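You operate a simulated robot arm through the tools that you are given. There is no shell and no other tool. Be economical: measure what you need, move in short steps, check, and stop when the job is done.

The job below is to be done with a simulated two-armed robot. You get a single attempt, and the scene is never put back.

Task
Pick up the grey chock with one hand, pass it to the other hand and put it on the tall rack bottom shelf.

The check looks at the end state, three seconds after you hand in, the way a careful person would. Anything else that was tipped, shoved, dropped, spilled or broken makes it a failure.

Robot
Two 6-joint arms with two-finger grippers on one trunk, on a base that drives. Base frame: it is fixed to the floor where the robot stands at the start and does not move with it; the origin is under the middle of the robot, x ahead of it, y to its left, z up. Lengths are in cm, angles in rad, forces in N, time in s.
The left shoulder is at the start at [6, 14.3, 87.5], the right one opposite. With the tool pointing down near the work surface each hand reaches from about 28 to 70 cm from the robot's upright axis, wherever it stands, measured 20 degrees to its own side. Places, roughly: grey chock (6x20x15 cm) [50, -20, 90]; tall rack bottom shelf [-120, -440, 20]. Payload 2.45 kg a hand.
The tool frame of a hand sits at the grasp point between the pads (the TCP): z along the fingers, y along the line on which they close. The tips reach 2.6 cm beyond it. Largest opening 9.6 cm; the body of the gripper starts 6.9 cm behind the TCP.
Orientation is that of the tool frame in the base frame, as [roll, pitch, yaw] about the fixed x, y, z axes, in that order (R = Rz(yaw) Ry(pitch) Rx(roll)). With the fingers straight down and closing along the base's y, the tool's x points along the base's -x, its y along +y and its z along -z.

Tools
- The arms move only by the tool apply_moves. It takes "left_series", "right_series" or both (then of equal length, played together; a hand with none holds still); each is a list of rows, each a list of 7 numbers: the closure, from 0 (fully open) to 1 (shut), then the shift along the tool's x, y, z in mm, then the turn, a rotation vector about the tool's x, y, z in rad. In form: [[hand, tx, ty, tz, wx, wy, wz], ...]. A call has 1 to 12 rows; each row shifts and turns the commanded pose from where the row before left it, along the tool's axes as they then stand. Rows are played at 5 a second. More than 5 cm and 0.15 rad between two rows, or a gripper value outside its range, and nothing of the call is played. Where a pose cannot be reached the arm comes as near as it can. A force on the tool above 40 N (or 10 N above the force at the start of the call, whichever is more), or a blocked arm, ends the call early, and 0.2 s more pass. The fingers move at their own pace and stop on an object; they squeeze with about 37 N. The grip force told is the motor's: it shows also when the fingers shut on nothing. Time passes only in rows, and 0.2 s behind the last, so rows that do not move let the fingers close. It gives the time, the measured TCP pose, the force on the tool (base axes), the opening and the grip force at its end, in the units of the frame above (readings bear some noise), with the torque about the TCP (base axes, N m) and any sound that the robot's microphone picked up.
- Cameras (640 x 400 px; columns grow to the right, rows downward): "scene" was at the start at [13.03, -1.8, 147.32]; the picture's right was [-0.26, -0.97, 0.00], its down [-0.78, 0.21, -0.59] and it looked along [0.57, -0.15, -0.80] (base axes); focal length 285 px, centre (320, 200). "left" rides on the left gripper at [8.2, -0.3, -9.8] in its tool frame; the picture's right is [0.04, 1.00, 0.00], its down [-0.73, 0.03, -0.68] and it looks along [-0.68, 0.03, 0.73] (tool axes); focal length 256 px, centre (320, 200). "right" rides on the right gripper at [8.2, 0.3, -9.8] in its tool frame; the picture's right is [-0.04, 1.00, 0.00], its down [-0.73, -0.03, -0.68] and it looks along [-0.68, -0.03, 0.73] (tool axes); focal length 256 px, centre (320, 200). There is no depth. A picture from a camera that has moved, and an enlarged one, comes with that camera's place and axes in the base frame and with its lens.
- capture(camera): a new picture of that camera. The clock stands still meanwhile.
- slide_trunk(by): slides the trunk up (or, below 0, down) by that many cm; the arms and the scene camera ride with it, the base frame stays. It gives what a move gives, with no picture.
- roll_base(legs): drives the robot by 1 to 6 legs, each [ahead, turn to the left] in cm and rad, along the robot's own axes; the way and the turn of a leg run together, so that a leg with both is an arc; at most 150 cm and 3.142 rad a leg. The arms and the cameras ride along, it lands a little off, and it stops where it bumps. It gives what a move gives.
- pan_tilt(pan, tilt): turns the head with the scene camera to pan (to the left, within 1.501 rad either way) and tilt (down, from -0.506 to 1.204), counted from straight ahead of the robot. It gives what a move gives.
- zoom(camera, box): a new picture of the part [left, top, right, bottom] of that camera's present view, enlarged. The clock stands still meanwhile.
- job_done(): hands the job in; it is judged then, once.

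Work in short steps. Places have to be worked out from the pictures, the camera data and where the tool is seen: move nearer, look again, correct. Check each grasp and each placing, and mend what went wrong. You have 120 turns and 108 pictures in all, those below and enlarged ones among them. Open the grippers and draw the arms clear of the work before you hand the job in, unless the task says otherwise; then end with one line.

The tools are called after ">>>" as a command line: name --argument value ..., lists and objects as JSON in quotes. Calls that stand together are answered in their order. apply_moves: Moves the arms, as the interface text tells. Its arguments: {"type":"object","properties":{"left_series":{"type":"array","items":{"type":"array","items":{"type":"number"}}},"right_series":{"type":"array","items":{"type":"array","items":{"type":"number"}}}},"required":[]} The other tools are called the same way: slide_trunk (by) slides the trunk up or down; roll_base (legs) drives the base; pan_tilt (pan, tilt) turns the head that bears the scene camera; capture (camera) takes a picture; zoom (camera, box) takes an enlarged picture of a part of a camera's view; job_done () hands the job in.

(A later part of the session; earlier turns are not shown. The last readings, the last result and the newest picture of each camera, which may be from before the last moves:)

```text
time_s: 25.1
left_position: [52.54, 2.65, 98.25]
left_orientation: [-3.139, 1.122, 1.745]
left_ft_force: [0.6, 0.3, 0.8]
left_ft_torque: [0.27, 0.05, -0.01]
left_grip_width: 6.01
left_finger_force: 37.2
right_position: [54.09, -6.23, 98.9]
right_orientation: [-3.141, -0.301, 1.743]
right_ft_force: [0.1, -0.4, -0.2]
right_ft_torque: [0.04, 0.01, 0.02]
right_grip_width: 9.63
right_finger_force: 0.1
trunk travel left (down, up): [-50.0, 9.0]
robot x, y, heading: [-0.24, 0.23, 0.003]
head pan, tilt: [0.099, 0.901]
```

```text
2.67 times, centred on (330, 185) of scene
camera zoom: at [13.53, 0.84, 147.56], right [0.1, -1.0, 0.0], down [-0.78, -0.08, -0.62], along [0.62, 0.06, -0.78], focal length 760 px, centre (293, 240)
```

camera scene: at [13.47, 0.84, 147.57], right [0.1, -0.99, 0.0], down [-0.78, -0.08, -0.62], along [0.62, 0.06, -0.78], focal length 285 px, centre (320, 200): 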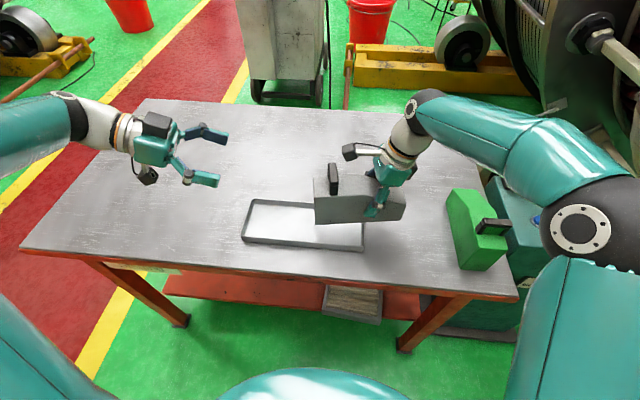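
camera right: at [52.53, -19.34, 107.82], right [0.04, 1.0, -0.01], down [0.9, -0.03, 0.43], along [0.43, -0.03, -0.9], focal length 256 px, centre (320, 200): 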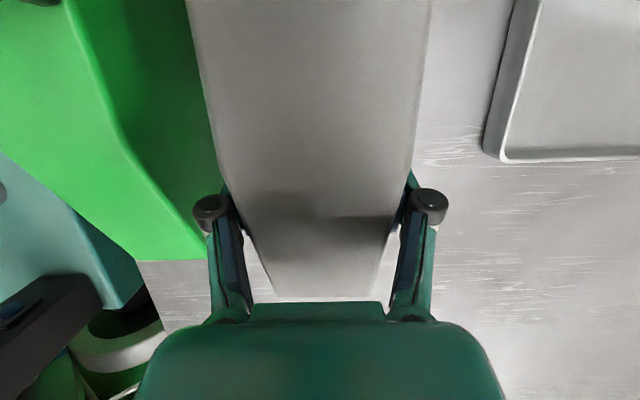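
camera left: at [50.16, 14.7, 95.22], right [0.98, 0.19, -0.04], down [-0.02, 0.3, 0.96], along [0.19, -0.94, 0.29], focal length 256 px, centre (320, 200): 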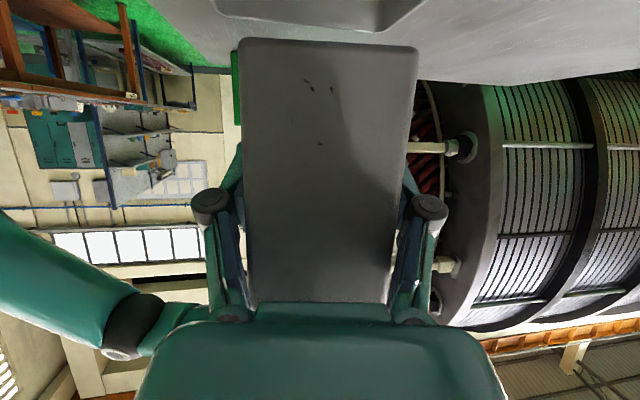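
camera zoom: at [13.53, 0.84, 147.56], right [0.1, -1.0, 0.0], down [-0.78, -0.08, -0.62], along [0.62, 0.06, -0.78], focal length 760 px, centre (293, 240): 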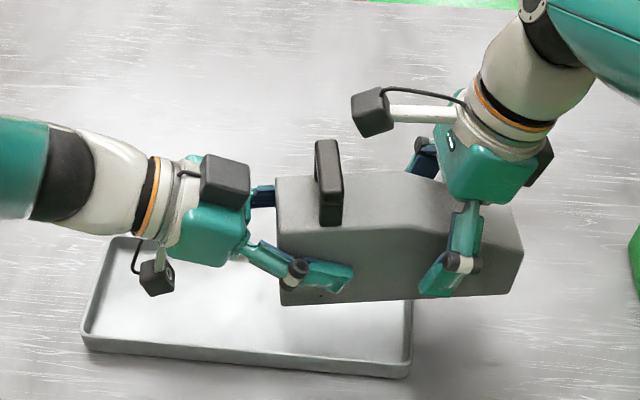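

The chock hasn't moved. I draw the right hand straight out along its tool axis and recheck the left load.

>>> apply_moves --right_series '[[0, 0, 0, -20, 0, 0, 0], [0, 0, 0, -40, 0, 0, 0], [0, 0, -10, -45, 0, 0, 0], [0, 0, 0, 0, 0, 0, 0]]' --left_series '[[1, 0, 0, 0, 0, 0, 0], [1, 0, 0, 0, 0, 0, 0], [1, 0, 0, 0, 0, 0, 0], [1, 0, 0, 0, 0, 0, 0]]'

>>> capture --camera "scene"

>>> capture --camera "left"

```text
time_s: 26.1
left_position: [52.66, 2.63, 98.13]
left_orientation: [-3.139, 1.123, 1.745]
left_ft_force: [0.7, -0.6, -1.0]
left_ft_torque: [0.32, 0.09, 0.02]
left_grip_width: 6.01
left_finger_force: 36.7
right_position: [53.43, -9.59, 108.94]
right_orientation: [-3.14, -0.3, 1.744]
right_ft_force: [-0.6, 0.1, 0.7]
right_ft_torque: [0.02, -0.02, 0.01]
right_grip_width: 9.59
right_finger_force: 0.0
trunk travel left (down, up): [-50.0, 9.0]
robot x, y, heading: [0.23, 0.25, 0.002]
head pan, tilt: [0.099, 0.901]
```

```text
71 pictures are left
camera scene: at [13.6, 0.85, 147.55], right [0.1, -0.99, 0.0], down [-0.78, -0.08, -0.62], along [0.62, 0.06, -0.78], focal length 285 px, centre (320, 200)
```

scene: 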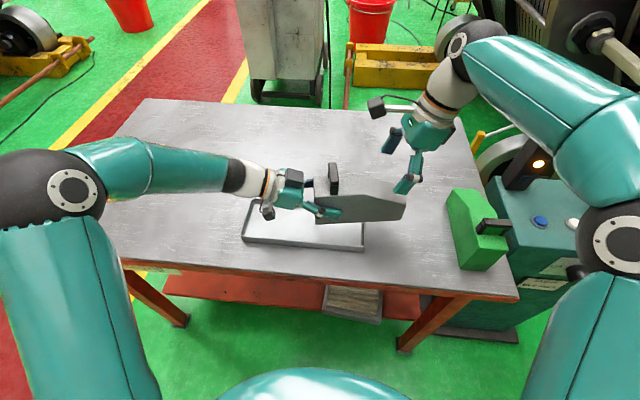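

```text
70 pictures are left
camera left: at [50.22, 14.72, 95.17], right [0.98, 0.19, -0.04], down [-0.02, 0.29, 0.96], along [0.19, -0.94, 0.29], focal length 256 px, centre (320, 200)
```

left: 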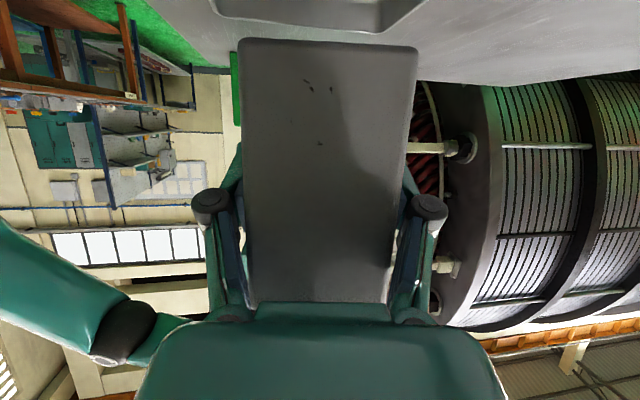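

Handover succeeded; the left hand holds the chock steadily. I raise and tuck the left hand, move the right hand aside, and then look around for driving.

>>> apply_moves --right_series '[[0, -32, -22.6, -20, 0, 0, 0], [0, -32, -22.6, -20, 0, 0, 0], [0, -32, -22.6, -20, 0, 0, 0], [0, -32, -22.6, -20, 0, 0, 0], [0, -32, -22.6, -20, 0, 0, 0], [0, 0, 0, 0, 0, 0, 0], [0, 0, 0, 0, 0, 0, 0]]' --left_series '[[1, 0, 0, 0, 0, 0, 0], [1, 0, 0, 0, 0, 0, 0], [1, -40, 0, -19, 0, 0, 0], [1, -40, 0, -19, 0, 0, 0], [1, 0, -35, 0, 0, 0, 0], [1, 0, -35, 0, 0, 0, 0], [1, 0, 0, 0, 0, 0, 0]]'

>>> pan_tilt --pan -1.5 --tilt 0.7

>>> capture --camera "scene"

>>> pan_tilt --pan 1.5 --tilt 0.6

>>> capture --camera "scene"

```text
time_s: 27.7
left_position: [45.94, 1.6, 107.24]
left_orientation: [-3.141, 1.122, 1.742]
left_ft_force: [0.0, -0.2, -5.7]
left_ft_torque: [0.31, 0.02, 0.03]
left_grip_width: 5.98
left_finger_force: 36.4
right_position: [45.29, -29.42, 113.73]
right_orientation: [3.141, -0.3, 1.743]
right_ft_force: [0.6, -0.3, -0.2]
right_ft_torque: [0.01, 0.02, -0.03]
right_grip_width: 9.6
right_finger_force: 0.0
trunk travel left (down, up): [-50.0, 9.0]
robot x, y, heading: [-0.3, -0.11, 0.0]
head pan, tilt: [0.099, 0.901]
```

```text
time_s: 29.4
left_position: [45.87, 1.54, 107.2]
left_orientation: [-3.139, 1.122, 1.742]
left_ft_force: [0.7, -0.5, -4.9]
left_ft_torque: [0.27, 0.02, 0.02]
left_grip_width: 5.96
left_finger_force: 37.3
right_position: [45.3, -29.28, 113.88]
right_orientation: [3.14, -0.3, 1.745]
right_ft_force: [0.4, -0.1, 1.1]
right_ft_torque: [-0.03, 0.01, 0.01]
right_grip_width: 9.6
right_finger_force: 0.0
trunk travel left (down, up): [-50.0, 9.0]
robot x, y, heading: [0.02, -0.1, -0.0]
head pan, tilt: [-1.499, 0.7]
```

```text
69 pictures are left
camera scene: at [6.6, -8.38, 149.19], right [-1.0, -0.07, 0.0], down [-0.05, 0.64, -0.76], along [0.05, -0.76, -0.64], focal length 285 px, centre (320, 200)
```

scene: 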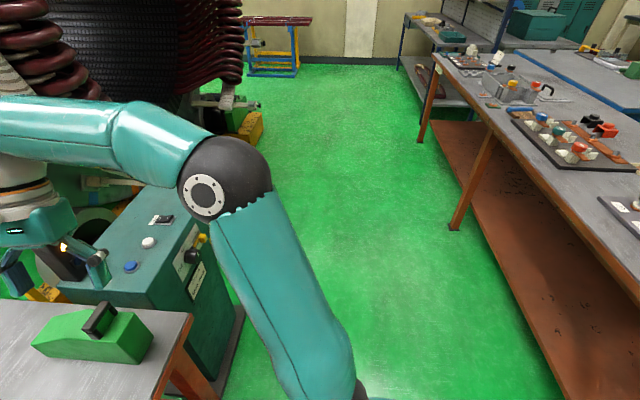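

```text
time_s: 32.0
left_position: [45.86, 1.53, 107.19]
left_orientation: [-3.14, 1.124, 1.742]
left_ft_force: [0.8, 0.7, -5.4]
left_ft_torque: [0.27, 0.04, -0.01]
left_grip_width: 5.95
left_finger_force: 37.3
right_position: [45.28, -29.35, 113.71]
right_orientation: [-3.141, -0.301, 1.743]
right_ft_force: [0.3, -0.1, -0.4]
right_ft_torque: [-0.03, 0.01, -0.02]
right_grip_width: 9.61
right_finger_force: 0.1
trunk travel left (down, up): [-50.0, 9.0]
robot x, y, heading: [-0.18, 0.2, -0.005]
head pan, tilt: [1.499, 0.6]
```

```text
68 pictures are left
camera scene: at [6.62, 8.9, 150.05], right [1.0, -0.07, 0.0], down [-0.04, -0.56, -0.83], along [0.06, 0.82, -0.56], focal length 285 px, centre (320, 200)
```

scene: 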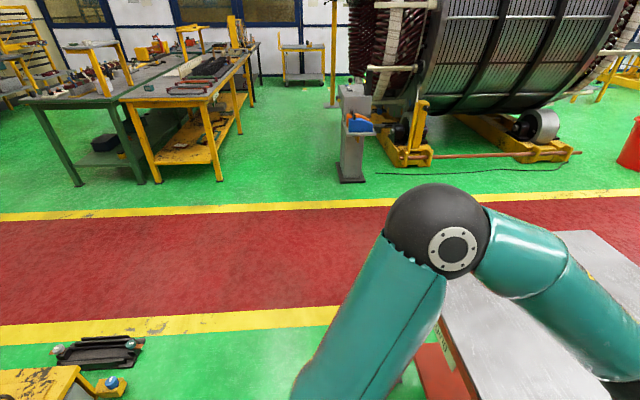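

Bench edge lies at x ≈ −71 to my right-rear, table corner at (39, −39); the aisle to −y is clear around x ≈ 0. I back up 22 cm, turn right, and check.

>>> roll_base --legs '[[-22, 0], [0, -1.37]]'

>>> pan_tilt --pan 0 --tilt 0.5

>>> capture --camera "scene"

```text
time_s: 36.6
left_position: [-0.72, -40.68, 107.03]
left_orientation: [-3.135, 1.117, 0.636]
left_ft_force: [-1.7, -1.0, -5.9]
left_ft_torque: [0.22, -0.25, -0.03]
left_grip_width: 5.97
left_finger_force: 37.2
right_position: [-28.66, -53.82, 113.81]
right_orientation: [-3.141, -0.301, 0.636]
right_ft_force: [0.2, -0.6, -0.4]
right_ft_torque: [0.05, -0.05, 0.0]
right_grip_width: 9.62
right_finger_force: 0.2
trunk travel left (down, up): [-50.0, 9.0]
robot x, y, heading: [-18.67, 2.11, -1.14]
head pan, tilt: [1.499, 0.6]
stopped in leg 2: the robot was blocked; the commanded pose is now the measured one
```

```text
time_s: 38.2
left_position: [-0.64, -40.54, 107.1]
left_orientation: [-3.139, 1.121, 0.635]
left_ft_force: [0.3, -0.4, -5.0]
left_ft_torque: [0.21, -0.25, 0.0]
left_grip_width: 5.97
left_finger_force: 36.3
right_position: [-28.58, -53.76, 114.0]
right_orientation: [-3.14, -0.301, 0.635]
right_ft_force: [0.1, 0.4, -0.6]
right_ft_torque: [-0.05, -0.03, 0.02]
right_grip_width: 9.59
right_finger_force: 0.0
trunk travel left (down, up): [-50.0, 9.0]
robot x, y, heading: [-18.58, 1.91, -1.141]
head pan, tilt: [0.0, 0.499]
```

```text
67 pictures are left
camera scene: at [-12.35, -11.71, 150.95], right [-0.91, -0.42, 0.0], down [-0.2, 0.44, -0.88], along [0.37, -0.8, -0.48], focal length 285 px, centre (320, 200)
```

scene: 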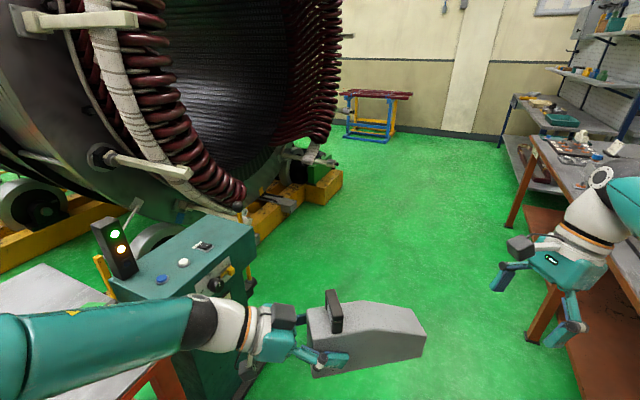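

The turn was blocked, displacing the base slightly; something at my right or rear. I look there.

>>> pan_tilt --pan -1.3 --tilt 0.9

>>> capture --camera "scene"

>>> pan_tilt --pan 1.3 --tilt 0.9

>>> capture --camera "scene"

```text
time_s: 39.7
left_position: [-0.6, -40.48, 107.18]
left_orientation: [-3.141, 1.119, 0.637]
left_ft_force: [0.4, 0.5, -5.0]
left_ft_torque: [0.14, -0.27, 0.02]
left_grip_width: 5.99
left_finger_force: 36.6
right_position: [-28.64, -53.72, 113.96]
right_orientation: [3.141, -0.3, 0.636]
right_ft_force: [0.2, 0.4, 0.7]
right_ft_torque: [0.02, 0.02, 0.01]
right_grip_width: 9.58
right_finger_force: 0.1
trunk travel left (down, up): [-50.0, 9.0]
robot x, y, heading: [-18.79, 1.8, -1.143]
head pan, tilt: [-1.3, 0.901]
```

```text
66 pictures are left
camera scene: at [-21.91, -8.31, 147.57], right [-0.64, 0.76, 0.0], down [0.6, 0.51, -0.62], along [-0.48, -0.4, -0.78], focal length 285 px, centre (320, 200)
```

scene: 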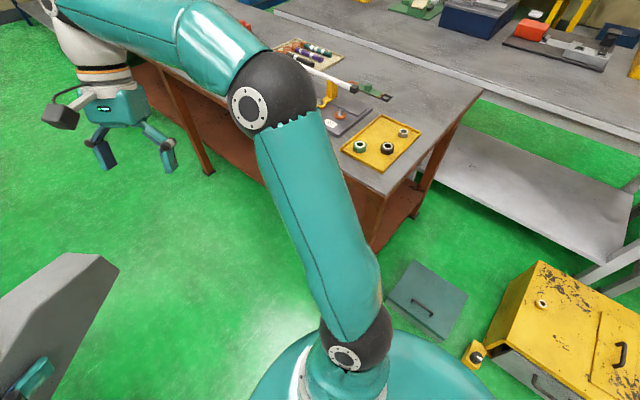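

```text
time_s: 42.0
left_position: [-0.47, -40.45, 107.14]
left_orientation: [-3.14, 1.12, 0.636]
left_ft_force: [-0.6, -0.5, -6.7]
left_ft_torque: [0.16, -0.25, 0.02]
left_grip_width: 5.98
left_finger_force: 37.1
right_position: [-28.53, -53.66, 114.01]
right_orientation: [-3.141, -0.3, 0.634]
right_ft_force: [1.5, -0.3, -0.7]
right_ft_torque: [-0.01, 0.02, 0.0]
right_grip_width: 9.58
right_finger_force: 0.2
trunk travel left (down, up): [-50.0, 9.0]
robot x, y, heading: [-18.45, 1.74, -1.138]
head pan, tilt: [1.3, 0.901]
```

```text
65 pictures are left
camera scene: at [-8.68, -2.25, 147.57], right [0.16, -0.99, 0.0], down [-0.77, -0.12, -0.62], along [0.61, 0.1, -0.78], focal length 285 px, centre (320, 200)
```

scene: 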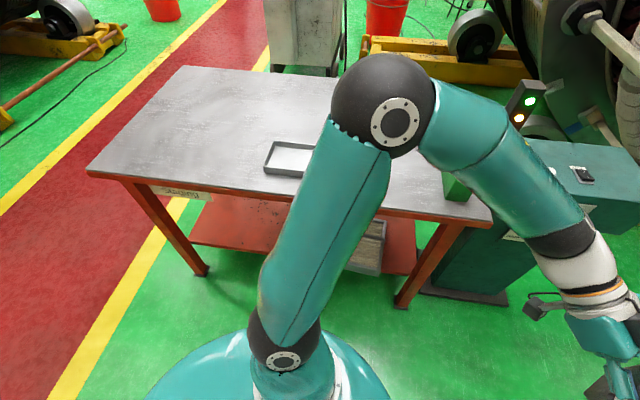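

I need a closer look at the right elbow near the bench fixtures, the likely contact.

>>> pan_tilt --pan -1.0 --tilt 0.6

>>> capture --camera "scene"

>>> zoom --camera "scene" --box '[280, 60, 520, 260]'

```text
time_s: 44.1
left_position: [-0.49, -40.51, 107.14]
left_orientation: [-3.14, 1.121, 0.635]
left_ft_force: [0.1, 0.0, -6.4]
left_ft_torque: [0.15, -0.24, -0.02]
left_grip_width: 6.0
left_finger_force: 37.0
right_position: [-28.58, -53.75, 114.02]
right_orientation: [3.14, -0.301, 0.636]
right_ft_force: [1.0, 0.1, -0.4]
right_ft_torque: [-0.01, 0.01, 0.02]
right_grip_width: 9.61
right_finger_force: 0.0
trunk travel left (down, up): [-50.0, 9.0]
robot x, y, heading: [-18.39, 2.18, -1.141]
head pan, tilt: [-1.0, 0.6]
```

```text
64 pictures are left
camera scene: at [-20.9, -10.89, 150.05], right [-0.84, 0.54, 0.0], down [0.3, 0.48, -0.82], along [-0.45, -0.69, -0.57], focal length 285 px, centre (320, 200)
```

scene: 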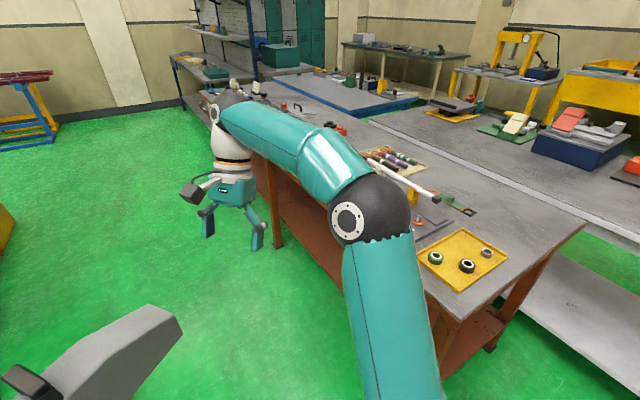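

```text
2.00 times, centred on (400, 160) of scene
camera zoom: at [-20.9, -10.89, 150.05], right [-0.84, 0.54, 0.0], down [0.3, 0.48, -0.82], along [-0.45, -0.69, -0.57], focal length 570 px, centre (160, 280)
```

zoom: 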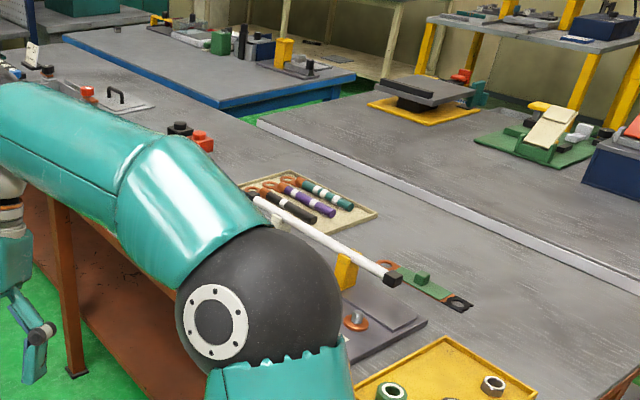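

Nothing near the elbows; the base is larger at the rear than I assumed (rear corners ≈ 56 cm out), and its rear right corner met the yellow cabinet area. I drive forward 30 cm away from it, then finish the turn.

>>> roll_base --legs '[[30, 0]]'

>>> pan_tilt --pan -1.5 --tilt 0.9

>>> capture --camera "scene"

```text
time_s: 46.2
left_position: [12.39, -68.12, 107.17]
left_orientation: [-3.137, 1.12, 0.642]
left_ft_force: [0.2, -0.7, -5.5]
left_ft_torque: [0.2, -0.26, -0.03]
left_grip_width: 5.96
left_finger_force: 37.0
right_position: [-15.42, -81.57, 113.92]
right_orientation: [-3.139, -0.301, 0.642]
right_ft_force: [0.5, -0.3, -0.3]
right_ft_torque: [0.05, 0.03, -0.01]
right_grip_width: 9.59
right_finger_force: 0.1
trunk travel left (down, up): [-50.0, 9.0]
robot x, y, heading: [-5.9, -25.26, -1.134]
head pan, tilt: [-1.0, 0.6]
```

```text
time_s: 47.1
left_position: [12.48, -67.96, 107.25]
left_orientation: [-3.137, 1.121, 0.639]
left_ft_force: [0.5, -1.2, -6.0]
left_ft_torque: [0.2, -0.26, -0.04]
left_grip_width: 5.97
left_finger_force: 36.4
right_position: [-15.45, -81.39, 114.04]
right_orientation: [3.141, -0.3, 0.641]
right_ft_force: [0.3, 0.0, -0.4]
right_ft_torque: [0.0, -0.01, 0.0]
right_grip_width: 9.58
right_finger_force: 0.1
trunk travel left (down, up): [-50.0, 9.0]
robot x, y, heading: [-5.47, -25.63, -1.133]
head pan, tilt: [-1.499, 0.901]
```

```text
62 pictures are left
camera scene: at [-10.0, -34.72, 147.57], right [-0.49, 0.87, 0.0], down [0.68, 0.38, -0.62], along [-0.54, -0.3, -0.78], focal length 285 px, centre (320, 200)
```

scene: 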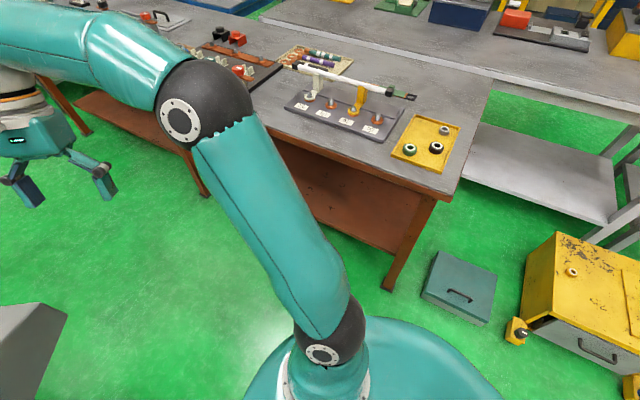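

Nothing there was displaced. I complete the turn and drive down the aisle.

>>> roll_base --legs '[[0, -0.44], [130, 0], [130, 0]]'

>>> pan_tilt --pan -0.4 --tilt 0.5

>>> capture --camera "scene"

```text
time_s: 61.6
left_position: [-8.14, -335.32, 107.25]
left_orientation: [-3.139, 1.121, 0.219]
left_ft_force: [-0.1, -0.2, -4.6]
left_ft_torque: [0.07, -0.3, -0.01]
left_grip_width: 5.95
left_finger_force: 36.6
right_position: [-39.04, -336.11, 113.97]
right_orientation: [-3.14, -0.3, 0.218]
right_ft_force: [0.1, 0.5, 0.3]
right_ft_torque: [0.03, -0.04, -0.01]
right_grip_width: 9.58
right_finger_force: 0.1
trunk travel left (down, up): [-50.0, 9.0]
robot x, y, heading: [-7.52, -289.02, -1.556]
head pan, tilt: [-1.499, 0.901]
```

```text
time_s: 63.0
left_position: [-8.25, -335.38, 107.17]
left_orientation: [-3.137, 1.119, 0.218]
left_ft_force: [-0.2, -0.2, -5.0]
left_ft_torque: [0.05, -0.29, -0.02]
left_grip_width: 5.94
left_finger_force: 36.9
right_position: [-39.14, -335.99, 113.95]
right_orientation: [3.141, -0.301, 0.218]
right_ft_force: [-1.2, 0.2, -0.1]
right_ft_torque: [0.01, 0.04, 0.0]
right_grip_width: 9.61
right_finger_force: 0.0
trunk travel left (down, up): [-50.0, 9.0]
robot x, y, heading: [-7.25, -289.2, -1.551]
head pan, tilt: [-0.4, 0.499]
```

```text
61 pictures are left
camera scene: at [-11.07, -303.58, 150.95], right [-0.93, 0.38, 0.0], down [0.18, 0.44, -0.88], along [-0.33, -0.81, -0.48], focal length 285 px, centre (320, 200)
```

scene: 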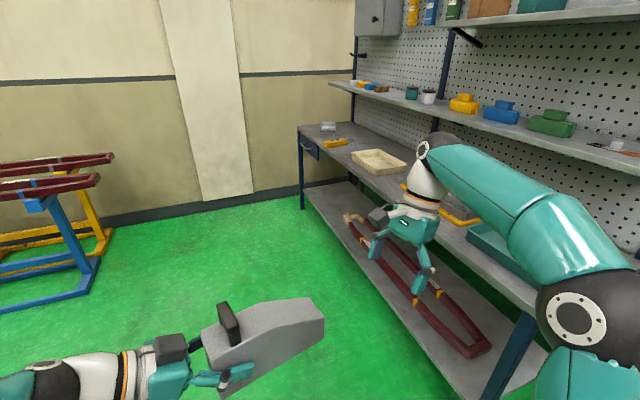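

The rack's bottom shelf holds a long coil loop from y ≈ −353 to −491; the far end (y ≈ −500 to −545) looks free. Wall is at y ≈ −590. I drive 200 cm further to y ≈ −489 and turn to face the rack.

>>> roll_base --legs '[[100, 0], [100, 0], [0, -1.585]]'

>>> pan_tilt --pan 0.1 --tilt 0.75

>>> capture --camera "scene"

```text
time_s: 75.7
left_position: [-44.39, -513.93, 107.13]
left_orientation: [-3.136, 1.113, -0.74]
left_ft_force: [-0.4, 0.9, -6.2]
left_ft_torque: [-0.25, -0.21, -0.03]
left_grip_width: 5.98
left_finger_force: 36.9
right_position: [-62.84, -488.93, 114.03]
right_orientation: [-3.141, -0.301, -0.743]
right_ft_force: [-0.4, 0.1, -1.0]
right_ft_torque: [-0.03, -0.03, 0.02]
right_grip_width: 9.58
right_finger_force: 0.1
trunk travel left (down, up): [-50.0, 9.0]
robot x, y, heading: [-3.61, -490.93, -2.54]
head pan, tilt: [-0.4, 0.499]
stopped in leg 3: the robot was blocked; the commanded pose is now the measured one
```

```text
time_s: 76.6
left_position: [-44.26, -514.11, 107.32]
left_orientation: [-3.139, 1.119, -0.74]
left_ft_force: [-0.2, 0.9, -6.0]
left_ft_torque: [-0.21, -0.25, 0.03]
left_grip_width: 5.95
left_finger_force: 37.0
right_position: [-62.64, -489.28, 114.15]
right_orientation: [3.141, -0.297, -0.743]
right_ft_force: [-0.4, -0.1, -0.3]
right_ft_torque: [0.03, 0.01, -0.02]
right_grip_width: 9.61
right_finger_force: 0.1
trunk travel left (down, up): [-50.0, 9.0]
robot x, y, heading: [-3.48, -491.24, -2.538]
head pan, tilt: [0.099, 0.75]
```

```text
60 pictures are left
camera scene: at [-15.22, -499.82, 148.76], right [-0.65, 0.76, 0.0], down [0.52, 0.44, -0.73], along [-0.56, -0.47, -0.68], focal length 285 px, centre (320, 200)
```

scene: 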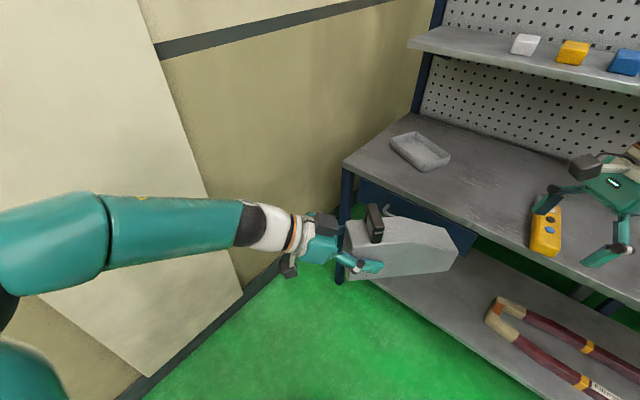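

Blocked again near the end of the turn. I look to both sides before moving.

>>> pan_tilt --pan 1.5 --tilt 0.8

>>> capture --camera "scene"

>>> pan_tilt --pan -1.1 --tilt 0.7

>>> capture --camera "scene"

```text
time_s: 78.1
left_position: [-44.25, -514.18, 107.29]
left_orientation: [3.141, 1.118, -0.742]
left_ft_force: [0.0, -0.1, -5.5]
left_ft_torque: [-0.18, -0.22, -0.02]
left_grip_width: 5.97
left_finger_force: 37.1
right_position: [-62.59, -489.1, 114.23]
right_orientation: [3.141, -0.298, -0.74]
right_ft_force: [0.7, 0.0, -0.5]
right_ft_torque: [0.03, -0.02, -0.02]
right_grip_width: 9.59
right_finger_force: 0.0
trunk travel left (down, up): [-50.0, 9.0]
robot x, y, heading: [-3.6, -491.35, -2.539]
head pan, tilt: [1.499, 0.799]
```

```text
59 pictures are left
camera scene: at [-4.81, -501.4, 148.36], right [-0.86, -0.51, 0.0], down [-0.36, 0.62, -0.7], along [0.35, -0.6, -0.72], focal length 285 px, centre (320, 200)
```

scene: 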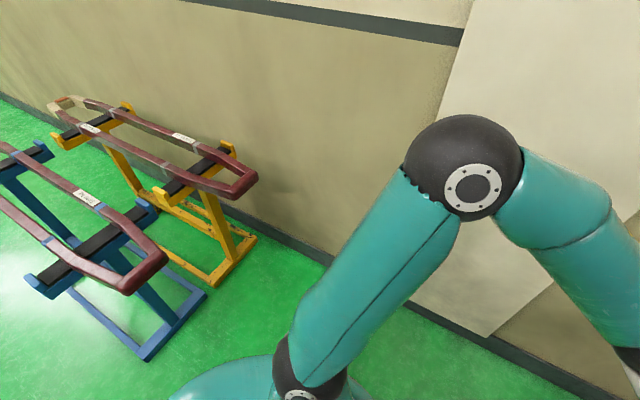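

```text
time_s: 80.5
left_position: [-44.39, -514.24, 107.25]
left_orientation: [-3.14, 1.118, -0.743]
left_ft_force: [0.7, -1.0, -6.2]
left_ft_torque: [-0.18, -0.25, 0.02]
left_grip_width: 6.0
left_finger_force: 37.2
right_position: [-62.6, -489.15, 114.17]
right_orientation: [3.139, -0.299, -0.74]
right_ft_force: [1.0, 0.0, -0.1]
right_ft_torque: [0.0, 0.01, 0.0]
right_grip_width: 9.58
right_finger_force: 0.0
trunk travel left (down, up): [-50.0, 9.0]
robot x, y, heading: [-3.88, -491.61, -2.54]
head pan, tilt: [-1.1, 0.7]
```

```text
58 pictures are left
camera scene: at [-16.35, -490.39, 149.18], right [0.48, 0.88, 0.0], down [0.57, -0.31, -0.76], along [-0.67, 0.36, -0.64], focal length 285 px, centre (320, 200)
```

scene: 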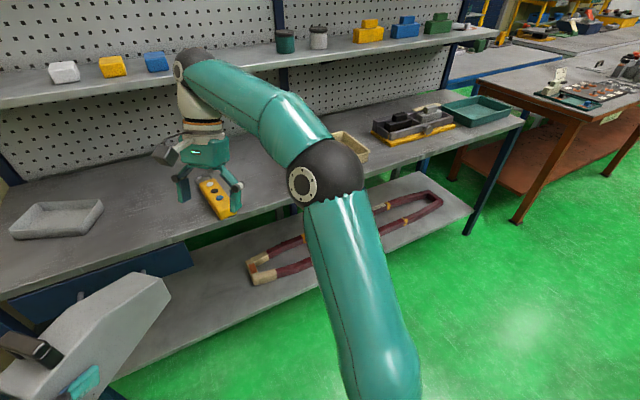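

No arm is near anything; the only candidate is the base's rear corner toward the trestles, and these look unmoved. I go 15 cm forward to gain room, then continue the turn.

>>> roll_base --legs '[[15, 0], [0, -0.3]]'

>>> pan_tilt --pan 1.5 --tilt 0.8

>>> capture --camera "scene"

```text
time_s: 82.9
left_position: [-61.93, -509.88, 107.28]
left_orientation: [-3.139, 1.121, -1.036]
left_ft_force: [-0.6, 0.6, -5.1]
left_ft_torque: [-0.26, -0.17, -0.02]
left_grip_width: 5.97
left_finger_force: 37.0
right_position: [-72.21, -480.7, 114.19]
right_orientation: [3.139, -0.299, -1.035]
right_ft_force: [0.1, -0.4, 0.2]
right_ft_torque: [0.01, 0.04, 0.0]
right_grip_width: 9.62
right_finger_force: 0.0
trunk travel left (down, up): [-50.0, 9.0]
robot x, y, heading: [-15.9, -500.9, -2.842]
head pan, tilt: [-1.1, 0.7]
```

```text
time_s: 85.2
left_position: [-61.9, -509.91, 107.31]
left_orientation: [-3.141, 1.119, -1.037]
left_ft_force: [0.3, -0.2, -6.8]
left_ft_torque: [-0.27, -0.18, -0.02]
left_grip_width: 5.99
left_finger_force: 36.7
right_position: [-72.26, -480.78, 114.16]
right_orientation: [3.139, -0.298, -1.035]
right_ft_force: [0.0, 0.3, -0.4]
right_ft_torque: [-0.01, -0.01, 0.0]
right_grip_width: 9.61
right_finger_force: 0.0
trunk travel left (down, up): [-50.0, 9.0]
robot x, y, heading: [-15.85, -501.06, -2.839]
head pan, tilt: [1.499, 0.799]
```

```text
57 pictures are left
camera scene: at [-20.15, -510.48, 148.36], right [-0.97, -0.23, 0.0], down [-0.16, 0.7, -0.7], along [0.16, -0.68, -0.72], focal length 285 px, centre (320, 200)
```

scene: 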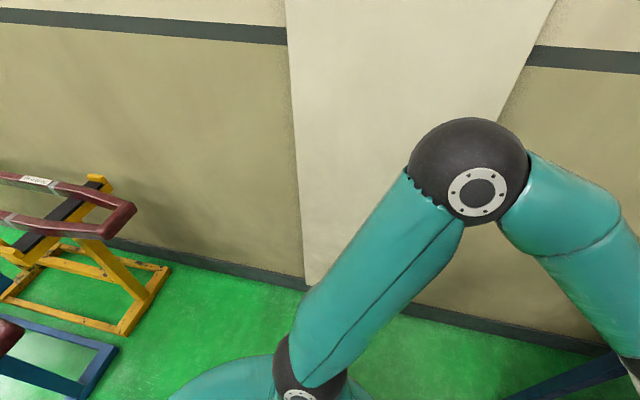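

The turn now went fine. I turn the remaining 0.3 rad to face the rack, then check the shelf ahead.

>>> roll_base --legs '[[0, -0.3]]'

>>> pan_tilt --pan 0.2 --tilt 0.75

>>> capture --camera "scene"

```text
time_s: 86.7
left_position: [-62.56, -495.82, 107.31]
left_orientation: [-3.138, 1.117, -1.339]
left_ft_force: [1.3, -0.5, -4.4]
left_ft_torque: [-0.3, -0.04, 0.01]
left_grip_width: 5.98
left_finger_force: 37.1
right_position: [-63.55, -464.67, 114.17]
right_orientation: [3.141, -0.3, -1.341]
right_ft_force: [0.3, -1.2, -0.4]
right_ft_torque: [-0.02, 0.0, -0.01]
right_grip_width: 9.61
right_finger_force: 0.0
trunk travel left (down, up): [-50.0, 9.0]
robot x, y, heading: [-16.0, -502.44, 3.137]
head pan, tilt: [1.499, 0.799]
```

```text
time_s: 88.2
left_position: [-62.53, -495.72, 107.41]
left_orientation: [-3.139, 1.117, -1.34]
left_ft_force: [-0.2, 0.6, -5.3]
left_ft_torque: [-0.26, -0.11, 0.01]
left_grip_width: 5.95
left_finger_force: 36.7
right_position: [-63.74, -464.69, 114.24]
right_orientation: [3.14, -0.299, -1.34]
right_ft_force: [-0.7, 0.1, 0.5]
right_ft_torque: [-0.01, 0.01, 0.0]
right_grip_width: 9.61
right_finger_force: 0.0
trunk travel left (down, up): [-50.0, 9.0]
robot x, y, heading: [-16.14, -502.41, 3.14]
head pan, tilt: [0.201, 0.75]
```

```text
56 pictures are left
camera scene: at [-30.45, -503.82, 148.76], right [-0.2, 0.98, 0.0], down [0.67, 0.13, -0.73], along [-0.72, -0.14, -0.68], focal length 285 px, centre (320, 200)
```

scene: 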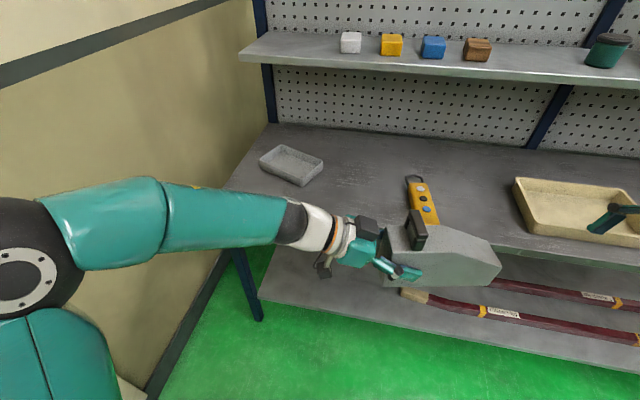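

Bottom shelf front edge is at x ≈ −92, left end y ≈ −546, and the coil's end is near y ≈ −480, so y ≈ −513 is free. I now swing the left hand to point straight ahead, staying short of the bench.

>>> apply_moves --left_series '[[1, 14.3, 5.7, -29.6, 0, 0, 0], [1, 14.3, 5.7, -29.6, 0, 0, 0], [1, 14.3, 5.7, -29.6, 0, 0, 0], [1, 0, 0, 0, -0.126, 0, -0.0608], [1, 0, 0, 0, -0.126, 0, -0.0608], [1, 0, 0, 0, -0.126, 0, -0.0608], [1, 0, 0, 0, -0.126, 0, -0.0608], [1, 0, 0, 0, -0.126, 0, -0.0608], [1, 0, 0, 0, 0, 0, 0]]'

>>> capture --camera "scene"

```text
time_s: 90.2
left_position: [-61.98, -505.81, 107.35]
left_orientation: [3.139, 1.116, -0.644]
left_ft_force: [0.3, 1.2, -5.2]
left_ft_torque: [-0.18, -0.23, 0.01]
left_grip_width: 5.94
left_finger_force: 36.9
right_position: [-63.74, -464.88, 114.22]
right_orientation: [3.139, -0.299, -1.34]
right_ft_force: [-0.7, -0.8, -0.7]
right_ft_torque: [-0.01, 0.01, -0.02]
right_grip_width: 9.62
right_finger_force: 0.1
trunk travel left (down, up): [-50.0, 9.0]
robot x, y, heading: [-15.96, -502.38, 3.138]
head pan, tilt: [0.201, 0.75]
```

```text
55 pictures are left
camera scene: at [-30.45, -503.85, 148.75], right [-0.2, 0.98, 0.0], down [0.67, 0.13, -0.73], along [-0.72, -0.14, -0.68], focal length 285 px, centre (320, 200)
```

scene: 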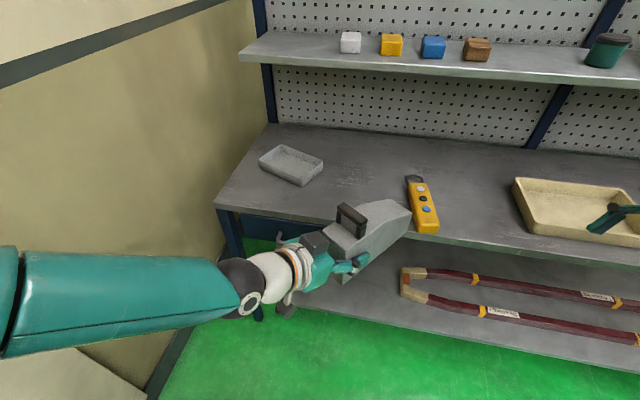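

Turning well. I finish the remaining 0.64 rad.

>>> apply_moves --left_series '[[1, 0, 0, 0, -0.116, 0, -0.0559], [1, 0, 0, 0, -0.116, 0, -0.0559], [1, 0, 0, 0, -0.116, 0, -0.0559], [1, 0, 0, 0, -0.116, 0, -0.0559], [1, 0, 0, 0, -0.116, 0, -0.0559], [1, 0, 0, 0, 0, 0, 0]]'

>>> capture --camera "scene"

```text
time_s: 91.6
left_position: [-61.92, -505.91, 107.37]
left_orientation: [3.132, 1.12, -0.006]
left_ft_force: [0.2, -0.5, -5.4]
left_ft_torque: [-0.04, -0.28, 0.01]
left_grip_width: 5.96
left_finger_force: 37.2
right_position: [-63.53, -464.79, 114.34]
right_orientation: [3.137, -0.297, -1.34]
right_ft_force: [0.7, -0.1, -0.2]
right_ft_torque: [0.01, -0.01, 0.0]
right_grip_width: 9.57
right_finger_force: 0.1
trunk travel left (down, up): [-50.0, 9.0]
robot x, y, heading: [-15.53, -502.22, 3.137]
head pan, tilt: [0.201, 0.75]
```

```text
54 pictures are left
camera scene: at [-30.42, -503.86, 148.76], right [-0.2, 0.98, 0.0], down [0.67, 0.13, -0.73], along [-0.72, -0.14, -0.68], focal length 285 px, centre (320, 200)
```

scene: 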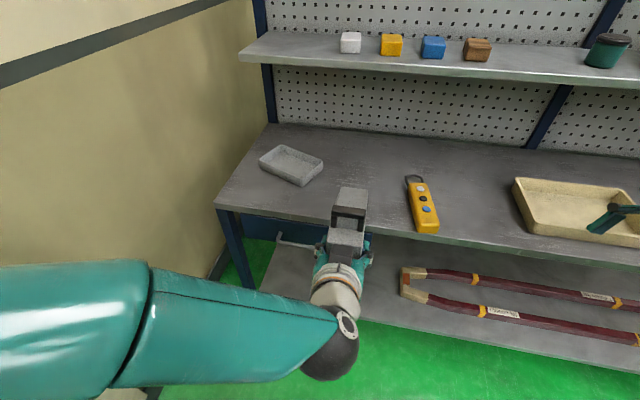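

The chock now points straight at the rack. Its tip (x ≈ −79) is short of the bench, so I lower the trunk 48 cm.

>>> slide_trunk --by -48

>>> pan_tilt --pan 0.1 --tilt 0.5

>>> capture --camera "scene"

>>> capture --camera "right"

```text
refused: -48 is not a number from -40 to 40
```

```text
time_s: 92.3
left_position: [-62.08, -505.78, 107.34]
left_orientation: [3.133, 1.119, -0.007]
left_ft_force: [0.4, 0.3, -5.6]
left_ft_torque: [0.0, -0.27, -0.01]
left_grip_width: 5.94
left_finger_force: 37.0
right_position: [-63.61, -464.9, 114.3]
right_orientation: [3.138, -0.299, -1.341]
right_ft_force: [-0.2, -0.6, 0.5]
right_ft_torque: [-0.01, -0.02, 0.0]
right_grip_width: 9.58
right_finger_force: 0.1
trunk travel left (down, up): [-50.0, 9.0]
robot x, y, heading: [-15.66, -502.02, 3.141]
head pan, tilt: [0.099, 0.499]
```

```text
53 pictures are left
camera scene: at [-31.37, -503.09, 150.95], right [-0.1, 1.0, 0.0], down [0.48, 0.05, -0.88], along [-0.87, -0.09, -0.48], focal length 285 px, centre (320, 200)
```

scene: 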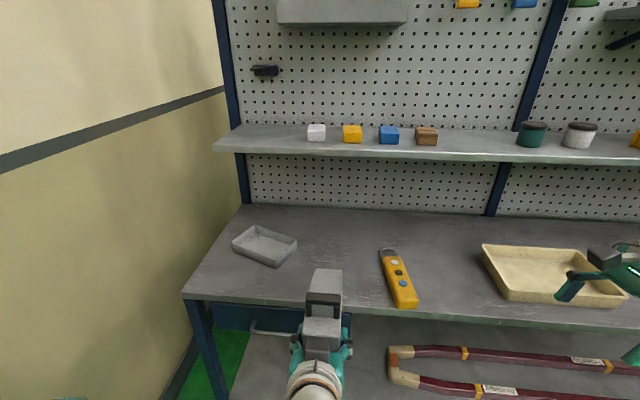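

```text
52 pictures are left
camera right: at [-62.7, -469.58, 126.12], right [-0.98, -0.19, -0.01], down [-0.18, 0.88, 0.43], along [-0.07, 0.43, -0.9], focal length 256 px, centre (320, 200)
```

right: 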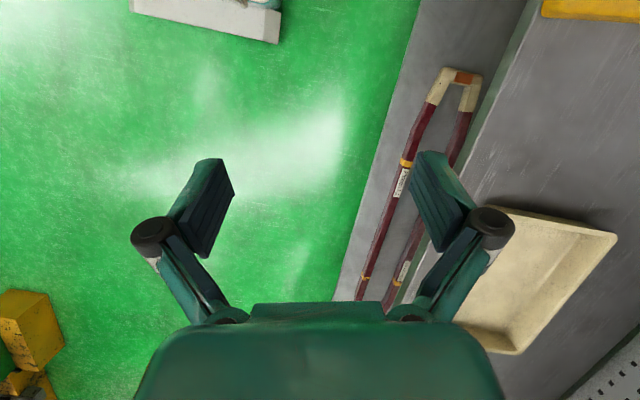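

Trunk steps are limited to 40 cm; bench and shelf edges are both at x ≈ −92, so lowering here is safe. I lower in two steps.

>>> slide_trunk --by -40

>>> slide_trunk --by -8

>>> capture --camera "scene"

```text
time_s: 96.2
left_position: [-62.04, -505.8, 67.38]
left_orientation: [3.133, 1.121, -0.008]
left_ft_force: [0.4, 0.6, -6.0]
left_ft_torque: [-0.02, -0.34, 0.01]
left_grip_width: 5.94
left_finger_force: 36.7
right_position: [-63.72, -464.8, 74.28]
right_orientation: [3.139, -0.299, -1.339]
right_ft_force: [0.0, -0.6, -0.1]
right_ft_torque: [-0.01, 0.02, -0.01]
right_grip_width: 9.59
right_finger_force: 0.1
trunk travel left (down, up): [-10.0, 49.0]
robot x, y, heading: [-15.73, -502.14, 3.137]
head pan, tilt: [0.099, 0.499]
```

```text
time_s: 97.3
left_position: [-61.99, -505.79, 59.36]
left_orientation: [3.132, 1.121, -0.007]
left_ft_force: [0.5, -0.5, -4.5]
left_ft_torque: [-0.02, -0.33, 0.0]
left_grip_width: 5.98
left_finger_force: 36.5
right_position: [-63.63, -464.91, 66.3]
right_orientation: [3.139, -0.298, -1.341]
right_ft_force: [0.2, -0.7, 0.8]
right_ft_torque: [-0.01, 0.04, -0.01]
right_grip_width: 9.62
right_finger_force: 0.0
trunk travel left (down, up): [-2.0, 57.0]
robot x, y, heading: [-15.89, -502.36, 3.143]
head pan, tilt: [0.099, 0.499]
```

```text
51 pictures are left
camera scene: at [-31.31, -503.08, 102.96], right [-0.1, 1.0, 0.0], down [0.48, 0.05, -0.88], along [-0.87, -0.09, -0.48], focal length 285 px, centre (320, 200)
```

scene: 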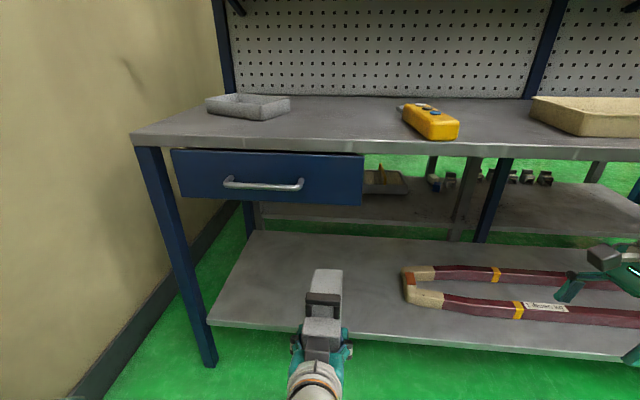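

Clear view: the shelf's left part is free, drawer bottom ≈ z 69, shelf ≈ z 20. I extend and lower the left arm diagonally in a first stage.

>>> apply_moves --left_series '[[1, 11.7, 10, 33.4, 0, 0, 0], [1, 11.7, 10, 33.4, 0, 0, 0], [1, 11.7, 10, 33.4, 0, 0, 0], [1, 11.7, 10, 33.4, 0, 0, 0], [1, 0, 0, 0, 0, 0, 0]]'

>>> apply_moves --left_series '[[1, 27.3, 0, 35.4, 0, 0, 0], [1, 27.3, 0, 35.4, 0, 0, 0], [1, 27.3, 0, 35.4, 0, 0, 0], [1, 27.3, 0, 35.4, 0, 0, 0], [1, 0, 0, 0, 0, 0, 0]]'

>>> capture --camera "scene"

>>> capture --camera "left"

```text
time_s: 98.5
left_position: [-71.77, -509.77, 49.43]
left_orientation: [3.134, 1.119, -0.004]
left_ft_force: [0.6, -0.1, -6.5]
left_ft_torque: [-0.01, -0.35, 0.01]
left_grip_width: 5.96
left_finger_force: 37.1
right_position: [-63.64, -464.71, 66.26]
right_orientation: [3.139, -0.296, -1.34]
right_ft_force: [-0.2, 0.5, 0.1]
right_ft_torque: [0.03, 0.0, -0.03]
right_grip_width: 9.6
right_finger_force: 0.1
trunk travel left (down, up): [-2.0, 57.0]
robot x, y, heading: [-16.03, -502.12, 3.139]
head pan, tilt: [0.099, 0.499]
```

```text
time_s: 99.8
left_position: [-80.04, -509.99, 33.36]
left_orientation: [3.133, 1.118, -0.007]
left_ft_force: [-0.2, 0.4, -5.3]
left_ft_torque: [-0.02, -0.3, 0.0]
left_grip_width: 5.98
left_finger_force: 36.9
right_position: [-63.54, -464.81, 66.23]
right_orientation: [3.14, -0.298, -1.34]
right_ft_force: [0.3, 1.0, -0.1]
right_ft_torque: [-0.04, 0.0, -0.03]
right_grip_width: 9.61
right_finger_force: 0.0
trunk travel left (down, up): [-2.0, 57.0]
robot x, y, heading: [-15.77, -501.9, 3.138]
head pan, tilt: [0.099, 0.499]
```

```text
50 pictures are left
camera scene: at [-31.36, -503.08, 102.95], right [-0.1, 1.0, 0.0], down [0.48, 0.05, -0.88], along [-0.87, -0.09, -0.48], focal length 285 px, centre (320, 200)
```

scene: 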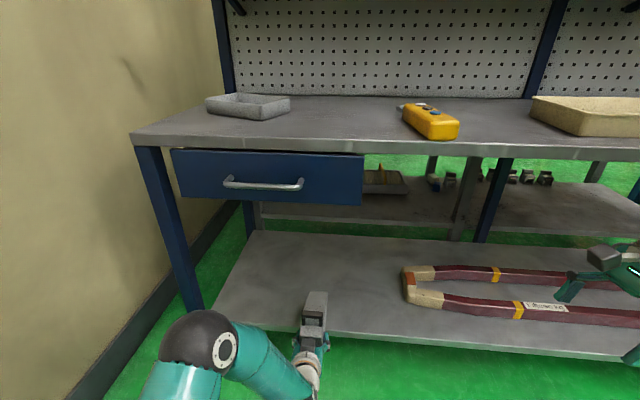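

```text
49 pictures are left
camera left: at [-67.74, -509.81, 30.19], right [0.02, -1.0, -0.03], down [0.29, -0.03, 0.96], along [-0.96, -0.03, 0.29], focal length 256 px, centre (320, 200)
```

left: 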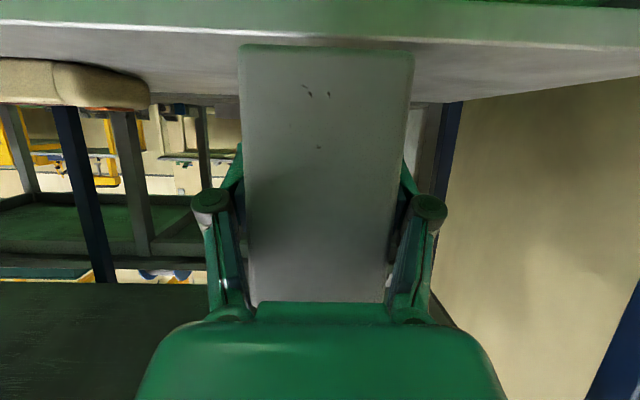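

The chock bottom is ≈ z 27.7 and the shelf top ≈ 20–23. I pull the right hand back 12 cm for clearance, then drive 19 cm forward so the chock goes over the shelf.

>>> apply_moves --right_series '[[0, 6.5, -39.4, 2, 0, 0, 0], [0, 6.5, -39.4, 2, 0, 0, 0], [0, 6.5, -39.4, 2, 0, 0, 0], [0, 0, 0, 0, 0, 0, 0]]'

>>> roll_base --legs '[[10, 0]]'

>>> capture --camera "left"

>>> capture --camera "scene"

```text
time_s: 100.8
left_position: [-80.09, -509.98, 33.36]
left_orientation: [3.134, 1.12, -0.005]
left_ft_force: [-0.4, -0.2, -5.7]
left_ft_torque: [0.02, -0.34, 0.01]
left_grip_width: 5.98
left_finger_force: 37.1
right_position: [-51.48, -463.92, 66.4]
right_orientation: [3.139, -0.299, -1.342]
right_ft_force: [0.1, 0.6, -0.1]
right_ft_torque: [0.0, -0.01, -0.01]
right_grip_width: 9.61
right_finger_force: 0.1
trunk travel left (down, up): [-2.0, 57.0]
robot x, y, heading: [-16.19, -502.45, 3.141]
head pan, tilt: [0.099, 0.499]
```

```text
time_s: 101.9
left_position: [-90.34, -510.05, 33.38]
left_orientation: [3.134, 1.118, -0.006]
left_ft_force: [0.1, -0.1, -5.2]
left_ft_torque: [-0.01, -0.33, 0.01]
left_grip_width: 6.0
left_finger_force: 36.2
right_position: [-61.86, -463.96, 66.41]
right_orientation: [3.139, -0.299, -1.343]
right_ft_force: [-0.7, 0.7, 0.2]
right_ft_torque: [-0.01, -0.02, 0.02]
right_grip_width: 9.58
right_finger_force: 0.1
trunk travel left (down, up): [-2.0, 57.0]
robot x, y, heading: [-26.11, -502.18, 3.137]
head pan, tilt: [0.099, 0.499]
```

```text
48 pictures are left
camera left: at [-78.04, -509.82, 30.25], right [0.02, -1.0, -0.03], down [0.29, -0.03, 0.96], along [-0.96, -0.03, 0.29], focal length 256 px, centre (320, 200)
```

left: 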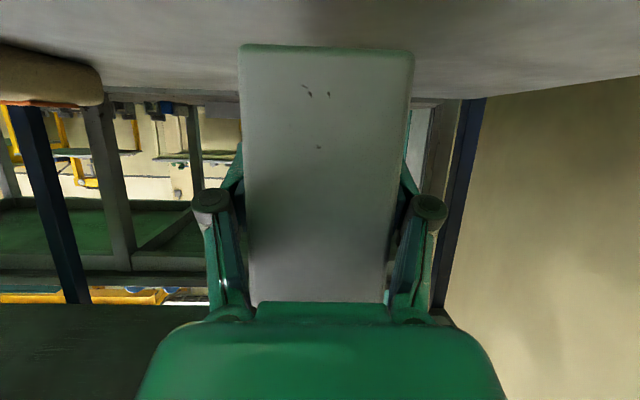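

```text
47 pictures are left
camera scene: at [-41.67, -503.07, 102.95], right [-0.1, 1.0, 0.0], down [0.48, 0.05, -0.88], along [-0.87, -0.09, -0.48], focal length 285 px, centre (320, 200)
```

scene: 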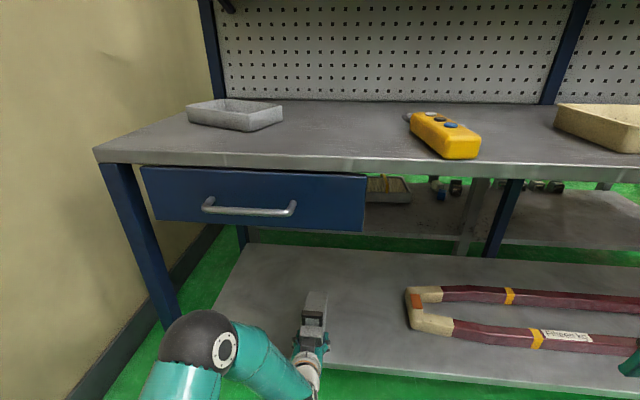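

Going in straight with free shelf underneath. I drive 9 cm more.

>>> roll_base --legs '[[9.5, 0]]'

>>> pan_tilt --pan 0.1 --tilt 0.75

>>> capture --camera "scene"

>>> capture --camera "left"

```text
time_s: 103.0
left_position: [-99.9, -509.99, 33.42]
left_orientation: [3.132, 1.119, -0.005]
left_ft_force: [-0.9, -0.3, -5.2]
left_ft_torque: [0.02, -0.32, 0.0]
left_grip_width: 5.98
left_finger_force: 37.4
right_position: [-71.14, -463.94, 66.34]
right_orientation: [3.14, -0.299, -1.339]
right_ft_force: [0.2, 0.3, -0.3]
right_ft_torque: [-0.03, -0.01, -0.02]
right_grip_width: 9.59
right_finger_force: 0.1
trunk travel left (down, up): [-2.0, 57.0]
robot x, y, heading: [-36.07, -502.18, 3.138]
head pan, tilt: [0.099, 0.499]
```

```text
time_s: 103.8
left_position: [-99.88, -510.02, 33.3]
left_orientation: [3.132, 1.119, -0.007]
left_ft_force: [-0.2, 0.1, -5.9]
left_ft_torque: [-0.01, -0.3, 0.03]
left_grip_width: 6.0
left_finger_force: 37.4
right_position: [-71.21, -464.0, 66.42]
right_orientation: [3.141, -0.299, -1.34]
right_ft_force: [0.5, -0.1, -0.3]
right_ft_torque: [-0.01, -0.03, -0.01]
right_grip_width: 9.61
right_finger_force: 0.0
trunk travel left (down, up): [-2.0, 57.0]
robot x, y, heading: [-36.28, -502.36, 3.142]
head pan, tilt: [0.099, 0.75]
```

```text
46 pictures are left
camera scene: at [-50.3, -502.97, 100.76], right [-0.1, 1.0, 0.0], down [0.68, 0.07, -0.73], along [-0.73, -0.07, -0.68], focal length 285 px, centre (320, 200)
```

scene: 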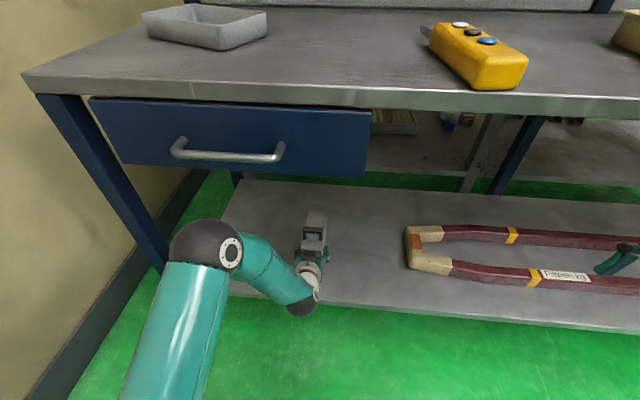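

```text
45 pictures are left
camera left: at [-87.45, -509.78, 30.31], right [0.02, -1.0, -0.03], down [0.29, -0.03, 0.96], along [-0.96, -0.03, 0.29], focal length 256 px, centre (320, 200)
```

left: 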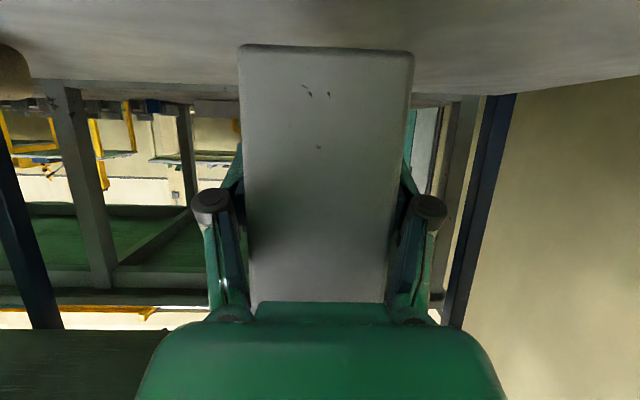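

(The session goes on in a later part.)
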